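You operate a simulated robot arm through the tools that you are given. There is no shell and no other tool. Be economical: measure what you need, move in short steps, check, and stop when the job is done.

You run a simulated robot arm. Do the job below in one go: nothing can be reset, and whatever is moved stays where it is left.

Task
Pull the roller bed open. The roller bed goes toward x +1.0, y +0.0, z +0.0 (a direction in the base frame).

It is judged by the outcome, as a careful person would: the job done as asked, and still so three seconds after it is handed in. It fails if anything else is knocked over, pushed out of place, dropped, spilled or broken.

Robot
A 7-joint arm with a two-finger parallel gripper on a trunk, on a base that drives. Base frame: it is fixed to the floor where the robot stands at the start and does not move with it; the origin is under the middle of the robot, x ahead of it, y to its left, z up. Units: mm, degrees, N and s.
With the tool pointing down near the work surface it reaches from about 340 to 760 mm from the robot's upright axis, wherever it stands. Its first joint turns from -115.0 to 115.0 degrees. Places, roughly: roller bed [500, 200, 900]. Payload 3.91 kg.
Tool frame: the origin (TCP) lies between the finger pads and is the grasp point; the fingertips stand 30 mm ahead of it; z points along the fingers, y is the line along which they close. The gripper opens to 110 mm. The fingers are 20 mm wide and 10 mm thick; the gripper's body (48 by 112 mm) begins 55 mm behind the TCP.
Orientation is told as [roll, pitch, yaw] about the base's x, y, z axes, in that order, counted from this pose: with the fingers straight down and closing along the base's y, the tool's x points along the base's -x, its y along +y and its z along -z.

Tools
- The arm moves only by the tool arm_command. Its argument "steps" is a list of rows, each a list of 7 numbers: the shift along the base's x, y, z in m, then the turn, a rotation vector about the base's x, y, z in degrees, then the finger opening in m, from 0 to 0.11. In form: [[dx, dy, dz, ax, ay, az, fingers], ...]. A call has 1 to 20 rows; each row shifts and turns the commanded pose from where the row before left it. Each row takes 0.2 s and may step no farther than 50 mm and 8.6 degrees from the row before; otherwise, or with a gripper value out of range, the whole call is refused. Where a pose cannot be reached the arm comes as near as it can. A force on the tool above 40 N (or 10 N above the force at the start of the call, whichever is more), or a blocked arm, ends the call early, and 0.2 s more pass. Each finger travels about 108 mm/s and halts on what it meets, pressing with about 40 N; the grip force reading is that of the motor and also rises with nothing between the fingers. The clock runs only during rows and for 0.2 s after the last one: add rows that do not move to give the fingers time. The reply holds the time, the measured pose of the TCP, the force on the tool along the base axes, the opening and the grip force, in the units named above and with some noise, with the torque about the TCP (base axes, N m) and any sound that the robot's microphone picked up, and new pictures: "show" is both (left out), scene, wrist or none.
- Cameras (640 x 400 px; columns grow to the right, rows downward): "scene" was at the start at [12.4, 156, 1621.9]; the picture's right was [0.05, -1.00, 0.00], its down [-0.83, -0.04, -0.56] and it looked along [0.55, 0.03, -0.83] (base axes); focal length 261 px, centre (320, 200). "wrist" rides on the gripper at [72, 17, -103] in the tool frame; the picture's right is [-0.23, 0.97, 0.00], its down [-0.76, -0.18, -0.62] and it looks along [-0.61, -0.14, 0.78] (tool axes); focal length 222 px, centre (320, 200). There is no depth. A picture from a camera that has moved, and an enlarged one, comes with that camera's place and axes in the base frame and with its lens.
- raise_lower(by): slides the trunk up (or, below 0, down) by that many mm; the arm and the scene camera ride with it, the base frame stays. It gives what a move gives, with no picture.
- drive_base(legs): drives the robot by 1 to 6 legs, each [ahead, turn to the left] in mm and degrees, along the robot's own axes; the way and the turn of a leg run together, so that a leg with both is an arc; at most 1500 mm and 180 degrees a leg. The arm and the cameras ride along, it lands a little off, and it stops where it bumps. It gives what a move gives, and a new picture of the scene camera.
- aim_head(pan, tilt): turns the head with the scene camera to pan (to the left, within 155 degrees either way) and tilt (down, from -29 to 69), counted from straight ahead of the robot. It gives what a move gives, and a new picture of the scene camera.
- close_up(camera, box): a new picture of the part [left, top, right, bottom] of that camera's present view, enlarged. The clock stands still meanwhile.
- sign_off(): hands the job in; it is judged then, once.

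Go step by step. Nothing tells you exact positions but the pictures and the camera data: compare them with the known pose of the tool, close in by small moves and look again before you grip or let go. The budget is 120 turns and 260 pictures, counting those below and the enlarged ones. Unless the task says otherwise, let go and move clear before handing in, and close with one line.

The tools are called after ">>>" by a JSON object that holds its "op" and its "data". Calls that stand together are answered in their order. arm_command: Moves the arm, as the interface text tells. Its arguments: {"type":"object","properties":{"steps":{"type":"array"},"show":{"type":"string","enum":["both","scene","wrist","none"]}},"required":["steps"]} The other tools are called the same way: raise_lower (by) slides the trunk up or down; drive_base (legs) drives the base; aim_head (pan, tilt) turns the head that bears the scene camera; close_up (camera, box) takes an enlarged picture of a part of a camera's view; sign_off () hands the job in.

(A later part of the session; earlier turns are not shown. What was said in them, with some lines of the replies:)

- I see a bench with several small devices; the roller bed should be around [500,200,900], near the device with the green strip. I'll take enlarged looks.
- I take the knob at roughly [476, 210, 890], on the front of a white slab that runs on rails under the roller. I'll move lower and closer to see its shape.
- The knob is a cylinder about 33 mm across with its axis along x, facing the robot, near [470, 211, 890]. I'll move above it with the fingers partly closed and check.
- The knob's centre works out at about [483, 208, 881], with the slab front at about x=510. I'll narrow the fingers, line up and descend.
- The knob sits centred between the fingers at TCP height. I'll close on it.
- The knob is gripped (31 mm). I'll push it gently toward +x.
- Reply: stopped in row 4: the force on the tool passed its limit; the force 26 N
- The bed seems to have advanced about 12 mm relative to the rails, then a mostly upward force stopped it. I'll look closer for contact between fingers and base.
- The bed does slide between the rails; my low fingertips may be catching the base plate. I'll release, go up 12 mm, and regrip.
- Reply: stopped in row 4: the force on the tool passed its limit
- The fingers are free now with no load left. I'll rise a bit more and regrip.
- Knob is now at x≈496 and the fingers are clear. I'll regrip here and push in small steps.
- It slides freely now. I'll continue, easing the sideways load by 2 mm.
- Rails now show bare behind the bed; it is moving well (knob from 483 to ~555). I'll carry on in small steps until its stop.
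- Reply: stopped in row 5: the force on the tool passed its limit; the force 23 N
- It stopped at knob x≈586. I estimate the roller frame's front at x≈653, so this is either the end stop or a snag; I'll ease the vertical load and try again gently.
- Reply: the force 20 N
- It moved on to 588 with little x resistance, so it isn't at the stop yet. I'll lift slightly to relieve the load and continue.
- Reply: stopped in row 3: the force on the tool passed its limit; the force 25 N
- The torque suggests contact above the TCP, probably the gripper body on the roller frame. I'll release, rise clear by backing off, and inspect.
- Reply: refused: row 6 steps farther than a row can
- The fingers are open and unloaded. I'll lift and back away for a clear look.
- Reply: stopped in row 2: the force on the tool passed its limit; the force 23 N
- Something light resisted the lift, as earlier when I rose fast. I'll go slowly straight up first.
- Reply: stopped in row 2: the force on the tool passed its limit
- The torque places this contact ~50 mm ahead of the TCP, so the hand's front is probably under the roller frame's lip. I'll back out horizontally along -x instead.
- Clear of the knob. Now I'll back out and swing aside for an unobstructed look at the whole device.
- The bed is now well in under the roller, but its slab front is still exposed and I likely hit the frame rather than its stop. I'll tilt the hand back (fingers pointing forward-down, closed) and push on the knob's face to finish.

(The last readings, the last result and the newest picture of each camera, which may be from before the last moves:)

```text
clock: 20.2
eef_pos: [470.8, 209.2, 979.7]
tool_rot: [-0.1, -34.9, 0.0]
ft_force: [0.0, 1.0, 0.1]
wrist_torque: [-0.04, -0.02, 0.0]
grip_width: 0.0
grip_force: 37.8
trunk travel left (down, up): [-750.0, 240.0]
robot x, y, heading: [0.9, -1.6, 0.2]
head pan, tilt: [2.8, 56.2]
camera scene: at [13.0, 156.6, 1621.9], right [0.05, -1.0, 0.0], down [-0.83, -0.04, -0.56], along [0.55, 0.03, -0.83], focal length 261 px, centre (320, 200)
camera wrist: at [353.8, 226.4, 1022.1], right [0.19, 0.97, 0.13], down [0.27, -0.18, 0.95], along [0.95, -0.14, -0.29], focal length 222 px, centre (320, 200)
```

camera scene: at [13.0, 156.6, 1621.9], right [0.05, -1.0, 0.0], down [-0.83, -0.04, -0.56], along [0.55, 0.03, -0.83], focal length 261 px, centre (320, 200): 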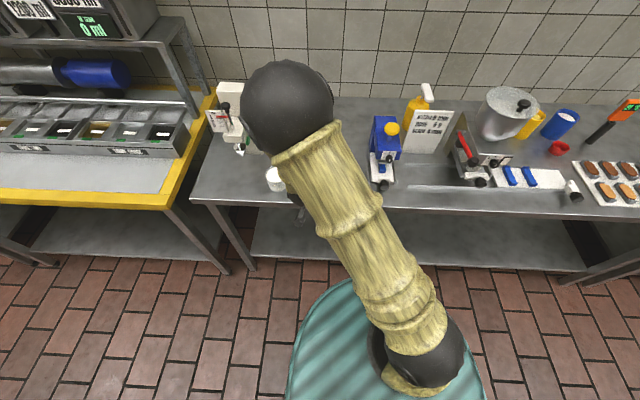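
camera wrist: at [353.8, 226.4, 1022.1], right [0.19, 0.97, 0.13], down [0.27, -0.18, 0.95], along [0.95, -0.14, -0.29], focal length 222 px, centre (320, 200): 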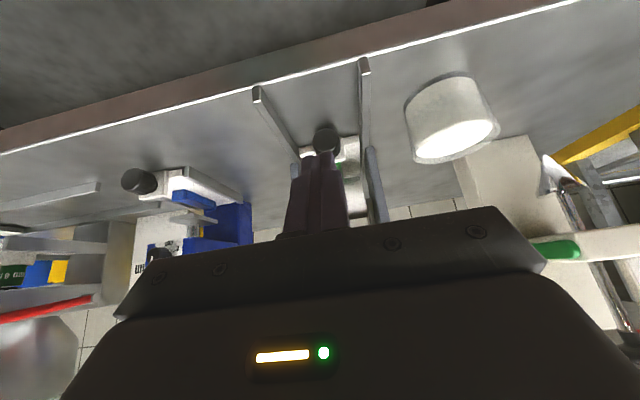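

Good view of the knob from the front. I'll descend to knob height, short of contact.

>>> {"op": "arm_command", "data": {"steps": [[0.01, 0, -0.03, 0, 0, 0, 0], [0.02, 0, -0.03, 0, 0, 0, 0], [0.02, 0, -0.014, 0, 0, 0, 0]], "show": "wrist"}}

>>> {"op": "close_up", "data": {"camera": "wrist", "box": [220, 90, 420, 215]}}

```text
clock: 21.0
eef_pos: [522.3, 209.4, 906.0]
tool_rot: [-0.1, -34.9, 0.0]
ft_force: [-0.8, -0.6, 0.5]
wrist_torque: [0.02, -0.03, 0.02]
grip_width: 0.0
grip_force: 37.7
trunk travel left (down, up): [-750.0, 240.0]
robot x, y, heading: [-1.2, 0.8, -0.1]
head pan, tilt: [2.8, 56.2]
camera wrist: at [404.2, 226.1, 948.9], right [0.19, 0.97, 0.13], down [0.27, -0.18, 0.95], along [0.95, -0.14, -0.29], focal length 222 px, centre (320, 200)
```

wrist: 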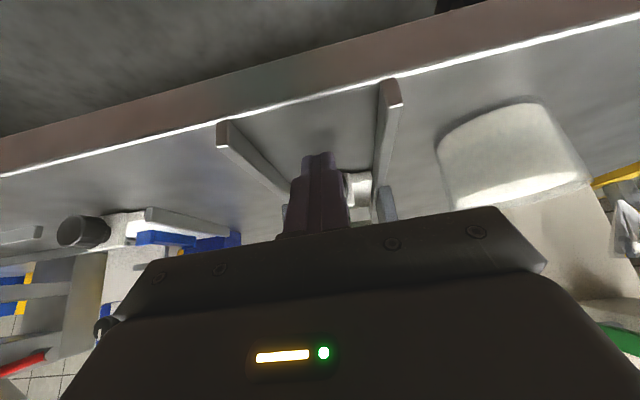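

```text
3.20 times, centred on (320, 152) of wrist
camera zoom: at [404.2, 226.1, 948.9], right [0.19, 0.97, 0.13], down [0.27, -0.18, 0.95], along [0.95, -0.14, -0.29], focal length 711 px, centre (320, 352)
```

zoom: 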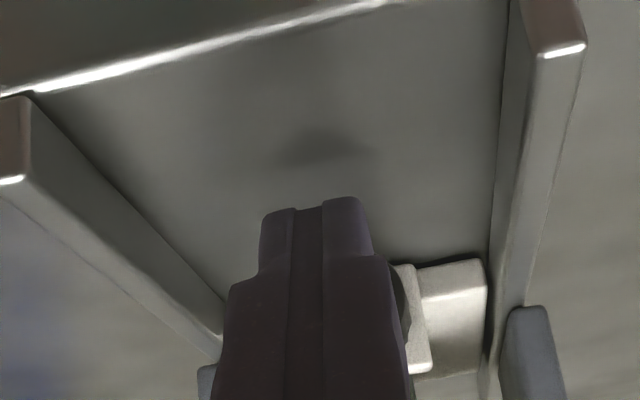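

The fingertips are lined up in front of the knob, between the rails. I'll push forward in small steps.

>>> {"op": "arm_command", "data": {"steps": [[0.01, 0, 0, 0, 0, 0, 0], [0.008, 0, 0, 0, 0, 0, 0], [0.006, 0, 0, 0, 0, 0, 0], [0.005, 0, 0, 0, 0, 0, 0], [0.005, 0, 0, 0, 0, 0, 0], [0.005, 0, 0, 0, 0, 0, 0]], "show": "wrist"}}

>>> {"op": "close_up", "data": {"camera": "wrist", "box": [220, 90, 420, 215]}}

```text
clock: 22.4
eef_pos: [561.6, 210.7, 906.8]
tool_rot: [-0.2, -35.0, 0.0]
ft_force: [0.4, -0.9, -0.8]
wrist_torque: [0.01, -0.03, -0.01]
grip_width: 0.1
grip_force: 37.9
trunk travel left (down, up): [-750.0, 240.0]
robot x, y, heading: [-0.9, 0.1, 0.3]
head pan, tilt: [2.8, 56.2]
camera wrist: at [443.7, 227.1, 949.5], right [0.19, 0.97, 0.13], down [0.27, -0.18, 0.95], along [0.95, -0.14, -0.29], focal length 222 px, centre (320, 200)
```

wrist: 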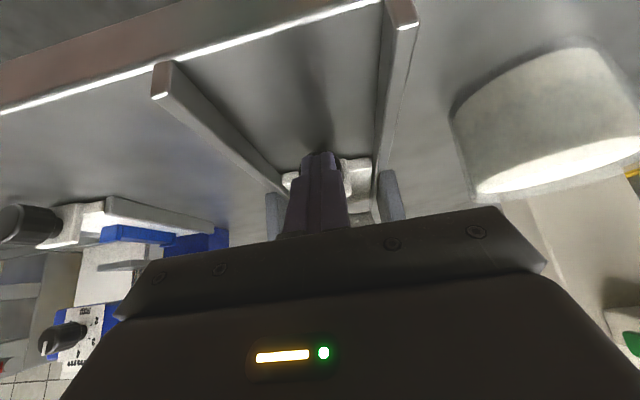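

```text
3.20 times, centred on (320, 152) of wrist
camera zoom: at [443.7, 227.1, 949.5], right [0.19, 0.97, 0.13], down [0.27, -0.18, 0.95], along [0.95, -0.14, -0.29], focal length 711 px, centre (320, 352)
```

zoom: 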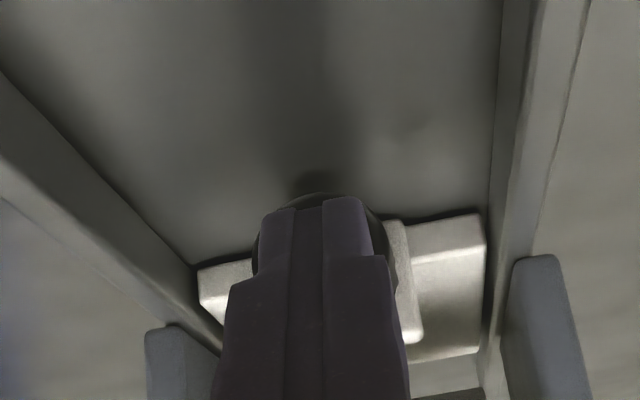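

The knob rim shows around the fingertips: just about contact. Continue pushing.

>>> {"op": "arm_command", "data": {"steps": [[0.004, 0, 0, 0, 0, 0, 0], [0.004, 0, 0, 0, 0, 0, 0], [0.004, 0, 0, 0, 0, 0, 0], [0.004, 0, 0, 0, 0, 0, 0], [0.004, 0, 0, 0, 0, 0, 0]], "show": "wrist"}}

>>> {"op": "close_up", "data": {"camera": "wrist", "box": [220, 90, 420, 215]}}

```text
clock: 23.6
eef_pos: [581.3, 208.6, 906.4]
tool_rot: [-0.1, -34.9, 0.0]
ft_force: [0.0, 0.0, 1.4]
wrist_torque: [-0.01, -0.02, 0.0]
grip_width: 0.2
grip_force: 37.7
trunk travel left (down, up): [-750.0, 240.0]
robot x, y, heading: [0.7, 0.7, 0.1]
head pan, tilt: [2.8, 56.2]
camera wrist: at [463.9, 227.2, 949.9], right [0.19, 0.97, 0.13], down [0.27, -0.18, 0.95], along [0.95, -0.14, -0.29], focal length 222 px, centre (320, 200)
```

wrist: 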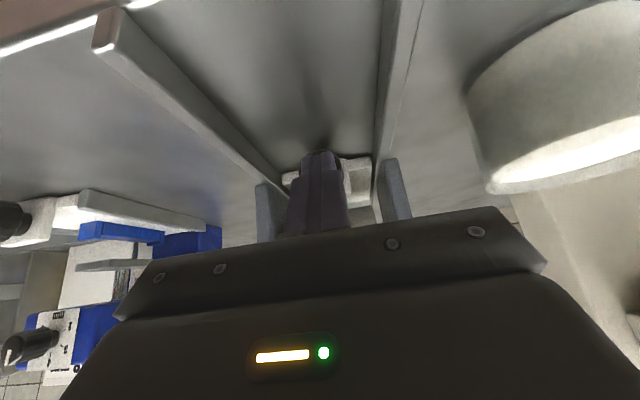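

```text
3.20 times, centred on (320, 152) of wrist
camera zoom: at [463.9, 227.2, 949.9], right [0.19, 0.97, 0.13], down [0.27, -0.18, 0.95], along [0.95, -0.14, -0.29], focal length 711 px, centre (320, 352)
```

zoom: 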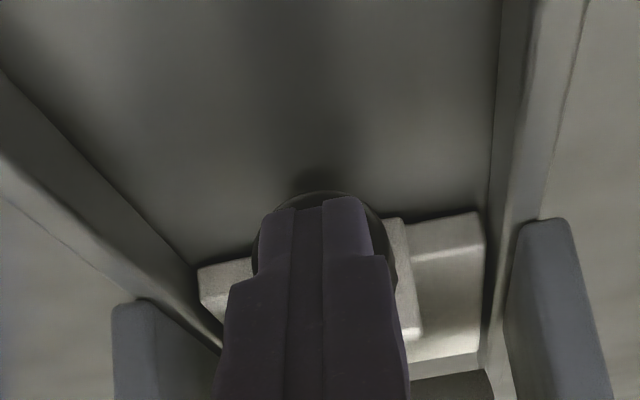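

The bed is moving with the tool, no notable resistance. Continue to the stop.

>>> {"op": "arm_command", "data": {"steps": [[0.005, 0, 0, 0, 0, 0, 0], [0.005, 0, 0, 0, 0, 0, 0], [0.005, 0, 0, 0, 0, 0, 0], [0.005, 0, 0, 0, 0, 0, 0], [0.005, 0, 0, 0, 0, 0, 0]], "show": "wrist"}}

>>> {"op": "close_up", "data": {"camera": "wrist", "box": [220, 90, 420, 215]}}

```text
clock: 24.8
eef_pos: [605.7, 209.5, 906.9]
tool_rot: [-0.1, -34.9, 0.1]
ft_force: [-1.1, 0.0, -0.8]
wrist_torque: [0.02, 0.01, 0.01]
grip_width: 0.0
grip_force: 37.4
trunk travel left (down, up): [-750.0, 240.0]
robot x, y, heading: [-1.1, 0.6, -0.0]
head pan, tilt: [2.8, 56.2]
camera wrist: at [488.1, 227.2, 950.2], right [0.19, 0.97, 0.13], down [0.27, -0.18, 0.95], along [0.95, -0.14, -0.29], focal length 222 px, centre (320, 200)
```

wrist: 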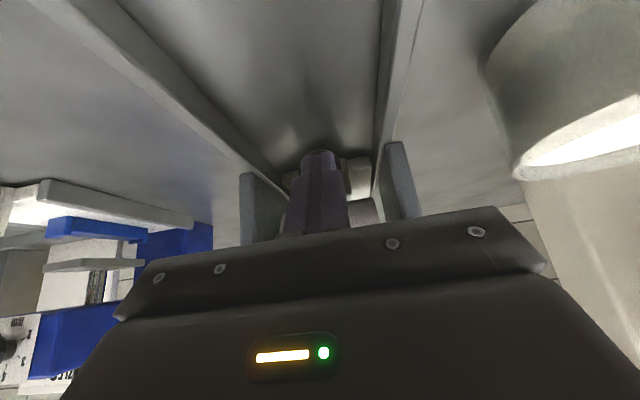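

```text
3.20 times, centred on (320, 152) of wrist
camera zoom: at [488.1, 227.2, 950.2], right [0.19, 0.97, 0.13], down [0.27, -0.18, 0.95], along [0.95, -0.14, -0.29], focal length 711 px, centre (320, 352)
```

zoom: 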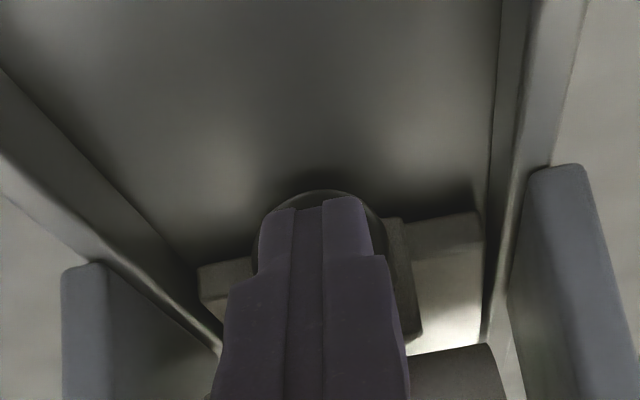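

Still sliding freely, slab going under the roller. Continue carefully.

>>> {"op": "arm_command", "data": {"steps": [[0.004, 0, 0, 0, 0, 0, 0], [0.004, 0, 0, 0, 0, 0, 0], [0.004, 0, 0, 0, 0, 0, 0], [0.003, 0, 0, 0, 0, 0, 0]]}}

>>> {"op": "close_up", "data": {"camera": "wrist", "box": [220, 90, 420, 215]}}

>>> {"op": "close_up", "data": {"camera": "scene", "box": [260, 100, 380, 200]}}

```text
clock: 25.8
eef_pos: [622.0, 210.7, 905.8]
tool_rot: [-0.2, -34.9, 0.0]
ft_force: [0.0, 0.7, 0.0]
wrist_torque: [-0.03, 0.0, 0.0]
grip_width: 0.1
grip_force: 37.1
trunk travel left (down, up): [-750.0, 240.0]
robot x, y, heading: [-1.9, -1.0, 0.1]
head pan, tilt: [2.8, 56.2]
camera scene: at [12.1, 156.1, 1621.9], right [0.05, -1.0, 0.0], down [-0.83, -0.04, -0.56], along [0.55, 0.03, -0.83], focal length 261 px, centre (320, 200)
camera wrist: at [504.0, 227.5, 949.7], right [0.19, 0.97, 0.13], down [0.27, -0.18, 0.95], along [0.95, -0.14, -0.29], focal length 222 px, centre (320, 200)
```

scene: 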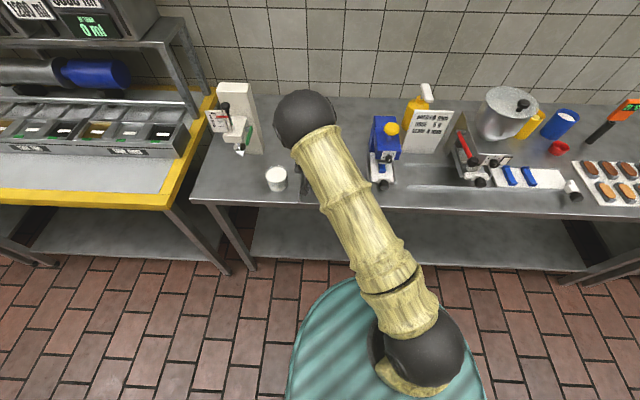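
wrist: 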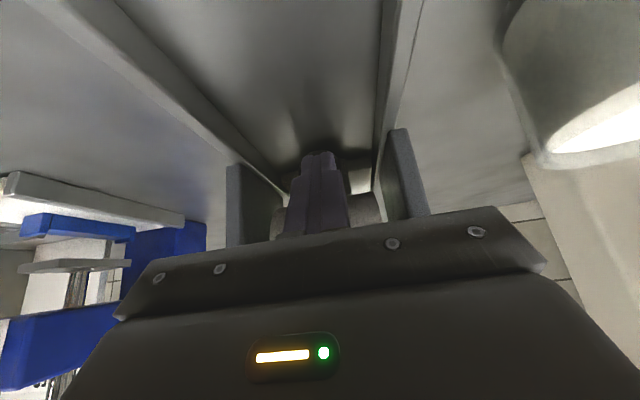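

```text
3.20 times, centred on (320, 152) of wrist
camera zoom: at [504.0, 227.5, 949.7], right [0.19, 0.97, 0.13], down [0.27, -0.18, 0.95], along [0.95, -0.14, -0.29], focal length 711 px, centre (320, 352)
```

zoom: 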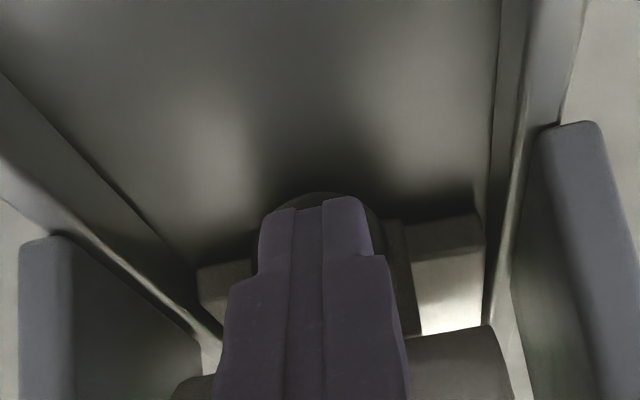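

```text
4.00 times, centred on (320, 150) of scene
camera zoom: at [12.1, 156.1, 1621.9], right [0.05, -1.0, 0.0], down [-0.83, -0.04, -0.56], along [0.55, 0.03, -0.83], focal length 1042 px, centre (320, 400)
```

zoom: 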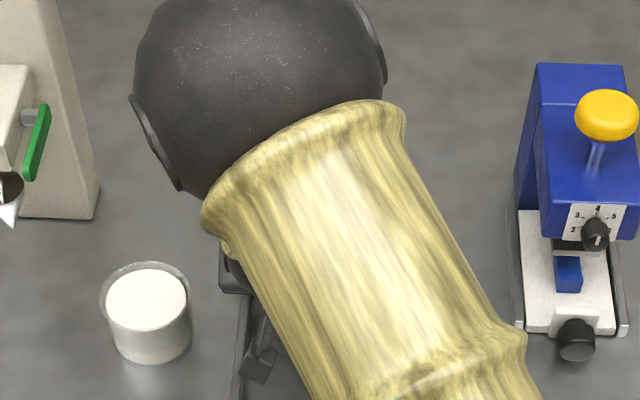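

Still free. To keep the hand clear of the frame's lip I'll back off slightly, tilt 14° more, then continue.

>>> {"op": "arm_command", "data": {"steps": [[-0.008, 0, 0, 0, 0, 0, 0], [-0.006, 0, -0.003, 0, -7, 0, 0], [-0.003, -0.001, -0.003, 0, -7, 0, 0], [0.006, 0, 0, 0, 0, 0, 0], [0.005, 0, 0, 0, 0, 0, 0], [0.005, 0, 0, 0, 0, 0, 0], [0.004, 0, 0, 0, 0, 0, 0], [0.004, 0, 0, 0, 0, 0, 0]], "show": "wrist"}}

>>> {"op": "close_up", "data": {"camera": "wrist", "box": [220, 90, 420, 215]}}

```text
clock: 27.6
eef_pos: [628.7, 208.4, 901.1]
tool_rot: [-0.2, -48.9, 0.1]
ft_force: [-0.6, 1.0, -0.1]
wrist_torque: [-0.03, -0.01, 0.01]
grip_width: 0.0
grip_force: 38.1
trunk travel left (down, up): [-750.0, 240.0]
robot x, y, heading: [-1.2, -1.0, 0.4]
head pan, tilt: [2.8, 56.2]
camera wrist: at [503.6, 225.7, 914.0], right [0.15, 0.97, 0.17], down [0.03, -0.18, 0.98], along [0.99, -0.14, -0.06], focal length 222 px, centre (320, 200)
```

wrist: 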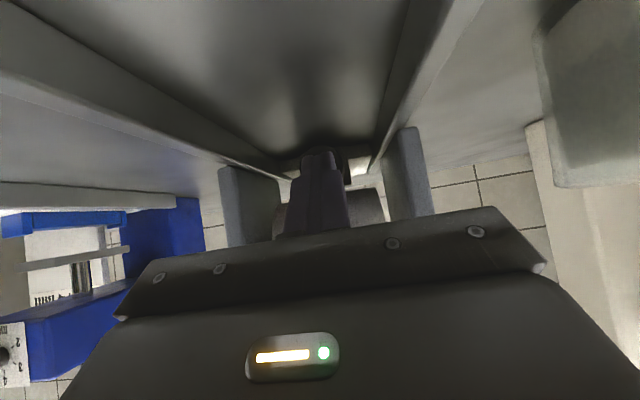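

```text
3.20 times, centred on (320, 152) of wrist
camera zoom: at [503.6, 225.7, 914.0], right [0.15, 0.97, 0.17], down [0.03, -0.18, 0.98], along [0.99, -0.14, -0.06], focal length 711 px, centre (320, 352)
```

zoom: 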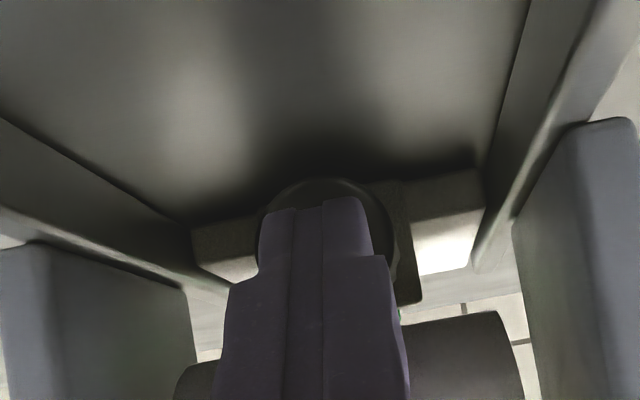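

It's still sliding. The fingertips are nearing the roller, so I'll back off slightly, flatten the tilt to about -60° and push lower on the knob.

>>> {"op": "arm_command", "data": {"steps": [[-0.01, 0, 0, 0, 0, 0, 0], [-0.005, 0, -0.006, 0, -5.5, 0, 0], [-0.002, 0, -0.006, 0, -5.5, 0, 0], [0.006, 0, 0, 0, 0, 0, 0], [0.005, 0, 0, 0, 0, 0, 0], [0.004, 0, 0, 0, 0, 0, 0]], "show": "wrist"}}

>>> {"op": "close_up", "data": {"camera": "wrist", "box": [220, 90, 420, 215]}}

```text
clock: 29.0
eef_pos: [627.1, 209.7, 889.6]
tool_rot: [-0.2, -60.0, 0.0]
ft_force: [-0.9, 0.4, -0.6]
wrist_torque: [-0.02, 0.0, -0.02]
grip_width: 0.1
grip_force: 37.9
trunk travel left (down, up): [-750.0, 240.0]
robot x, y, heading: [-0.5, -2.3, 0.2]
head pan, tilt: [2.8, 56.2]
camera wrist: at [501.8, 226.9, 878.0], right [0.12, 0.97, 0.2], down [-0.16, -0.18, 0.97], along [0.98, -0.14, 0.13], focal length 222 px, centre (320, 200)
```

wrist: 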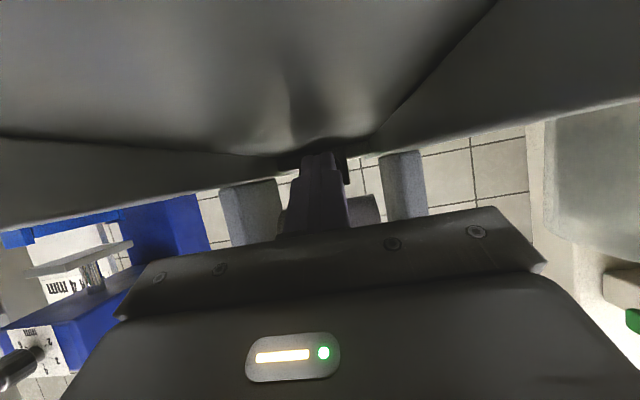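

```text
3.20 times, centred on (320, 152) of wrist
camera zoom: at [501.8, 226.9, 878.0], right [0.12, 0.97, 0.2], down [-0.16, -0.18, 0.97], along [0.98, -0.14, 0.13], focal length 711 px, centre (320, 352)
```

zoom: 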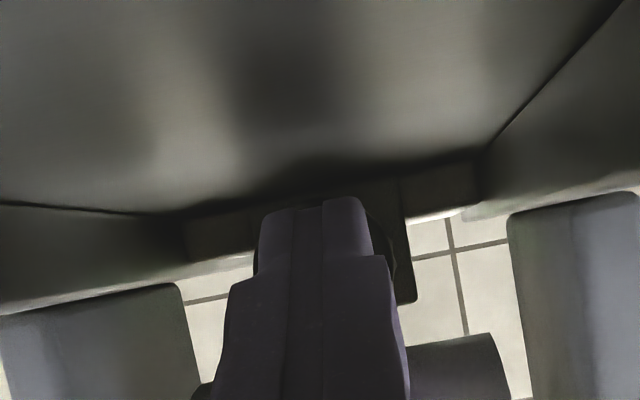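

Now the fingers lie below the roller's level. Continue pushing in small steps.

>>> {"op": "arm_command", "data": {"steps": [[0.004, 0, 0, 0, 0, 0, 0], [0.004, 0, 0, 0, 0, 0, 0], [0.004, 0, 0, 0, 0, 0, 0], [0.004, 0, 0, 0, 0, 0, 0], [0.004, 0, 0, 0, 0, 0, 0]], "show": "wrist"}}

>>> {"op": "close_up", "data": {"camera": "wrist", "box": [220, 90, 420, 215]}}

```text
clock: 29.8
eef_pos: [630.0, 210.9, 886.3]
tool_rot: [-0.3, -59.3, 0.2]
ft_force: [-21.8, -2.5, 9.5]
wrist_torque: [0.07, -0.15, -0.05]
grip_width: 0.1
grip_force: 37.4
trunk travel left (down, up): [-750.0, 240.0]
robot x, y, heading: [-1.0, 3.3, 0.1]
head pan, tilt: [2.8, 56.2]
stopped in row 4: the force on the tool passed its limit (the readings are from after the stop); the commanded pose is now the measured one
camera wrist: at [505.0, 227.3, 877.5], right [0.11, 0.97, 0.19], down [-0.15, -0.18, 0.97], along [0.98, -0.14, 0.12], focal length 222 px, centre (320, 200)
```

wrist: 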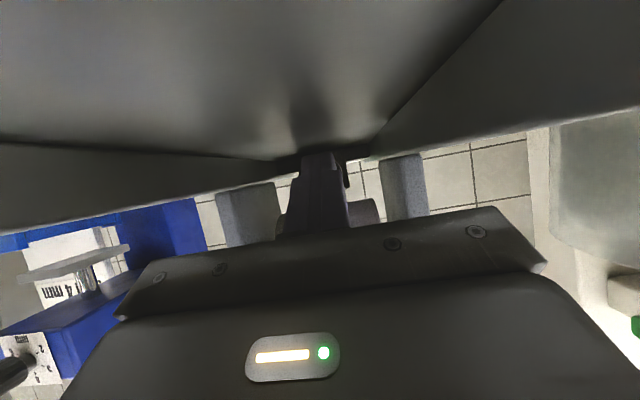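

```text
3.20 times, centred on (320, 152) of wrist
camera zoom: at [505.0, 227.3, 877.5], right [0.11, 0.97, 0.19], down [-0.15, -0.18, 0.97], along [0.98, -0.14, 0.12], focal length 711 px, centre (320, 352)
```

zoom: 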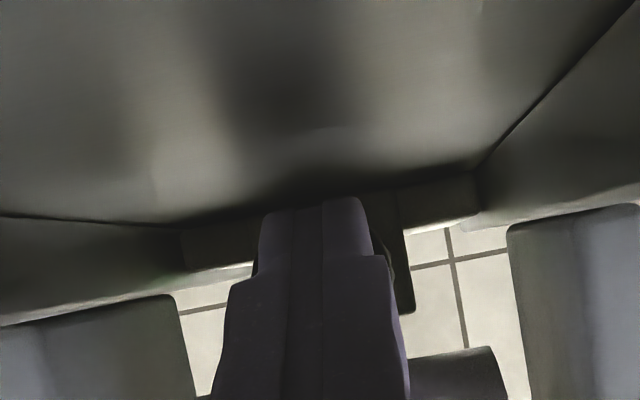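

The force now acts at the fingertips on the knob (almost no torque), so this looks like the bed's own stop. One confirming push.

>>> {"op": "arm_command", "data": {"steps": [[-0.002, 0, 0, 0, 0, 0, 0], [0.003, 0, 0, 0, 0, 0, 0], [0.003, 0, 0, 0, 0, 0, 0], [0.003, 0, 0, 0, 0, 0, 0]], "show": "none"}}

```text
clock: 30.5
eef_pos: [630.9, 210.9, 884.9]
tool_rot: [-0.3, -58.9, 0.4]
ft_force: [-22.9, -2.5, 10.3]
wrist_torque: [0.09, -0.16, -0.09]
grip_width: 0.0
grip_force: 37.8
trunk travel left (down, up): [-750.0, 240.0]
robot x, y, heading: [-0.8, 1.6, 0.2]
head pan, tilt: [2.8, 56.2]
stopped in row 3: the force on the tool passed its limit (the readings are from after the stop); the commanded pose is now the measured one
```

It's a firm stop at the same place. I'll back straight out, lift, and check the whole device.

>>> {"op": "arm_command", "data": {"steps": [[-0.005, 0, 0.001, 0, 0, 0, 0], [-0.02, 0, 0, 0, 0, 0, 0], [-0.035, 0, 0.005, 0, 0, 0, 0], [-0.04, 0, 0.01, 0, 0, 0, 0], [-0.04, 0, 0.02, 0, 4, 0, 0], [-0.03, 0, 0.03, 0, 7, 0, 0], [-0.02, 0, 0.04, 0, 8, 0, 0], [0, 0, 0.04, 0, 8, 0, 0], [0, -0.03, 0.03, 0, 8, 0, 0], [0, -0.045, 0, 0, 8, 0, 0], [0, -0.045, 0, 0, 8, 0, 0], [0, -0.045, 0, 0, 8, 0, 0], [0, -0.045, 0, 0, 0, 0, 0], [0, -0.045, 0, 0, 0, 0, 0]], "show": "scene"}}

>>> {"op": "close_up", "data": {"camera": "scene", "box": [260, 100, 380, 200]}}

```text
clock: 33.5
eef_pos: [443.8, -45.6, 1061.1]
tool_rot: [0.1, 0.2, 0.2]
ft_force: [-0.9, 0.0, 0.3]
wrist_torque: [0.0, 0.02, -0.03]
grip_width: 0.1
grip_force: 38.1
trunk travel left (down, up): [-750.0, 240.0]
robot x, y, heading: [-0.1, -0.5, 0.3]
head pan, tilt: [2.8, 56.2]
camera scene: at [12.5, 154.6, 1622.0], right [0.05, -1.0, 0.0], down [-0.83, -0.04, -0.56], along [0.55, 0.03, -0.83], focal length 261 px, centre (320, 200)
```

scene: 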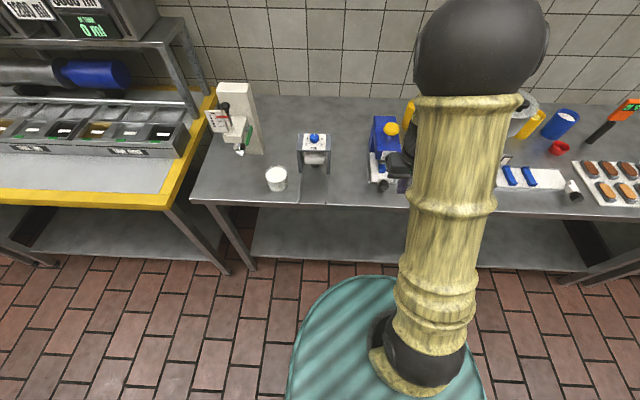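

```text
4.00 times, centred on (320, 150) of scene
camera zoom: at [12.5, 154.6, 1622.0], right [0.05, -1.0, 0.0], down [-0.83, -0.04, -0.56], along [0.55, 0.03, -0.83], focal length 1042 px, centre (320, 400)
```

zoom: 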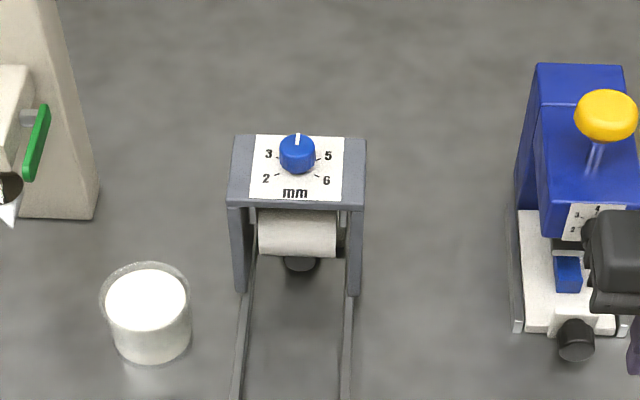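

The bed is fully through under the roller against its stop. The frame, dial, beaker and neighbouring devices are where they were, and the arm is clear, so I'm handing in.

>>> {"op": "sign_off", "data": {}}

```text
The job is handed in.
```

The roller bed is open: I slid it toward +x until it hit a firm stop, then backed the arm clear. In the last picture nothing around it had moved, though the hand or wrist seems to have touched the roller frame partway through.
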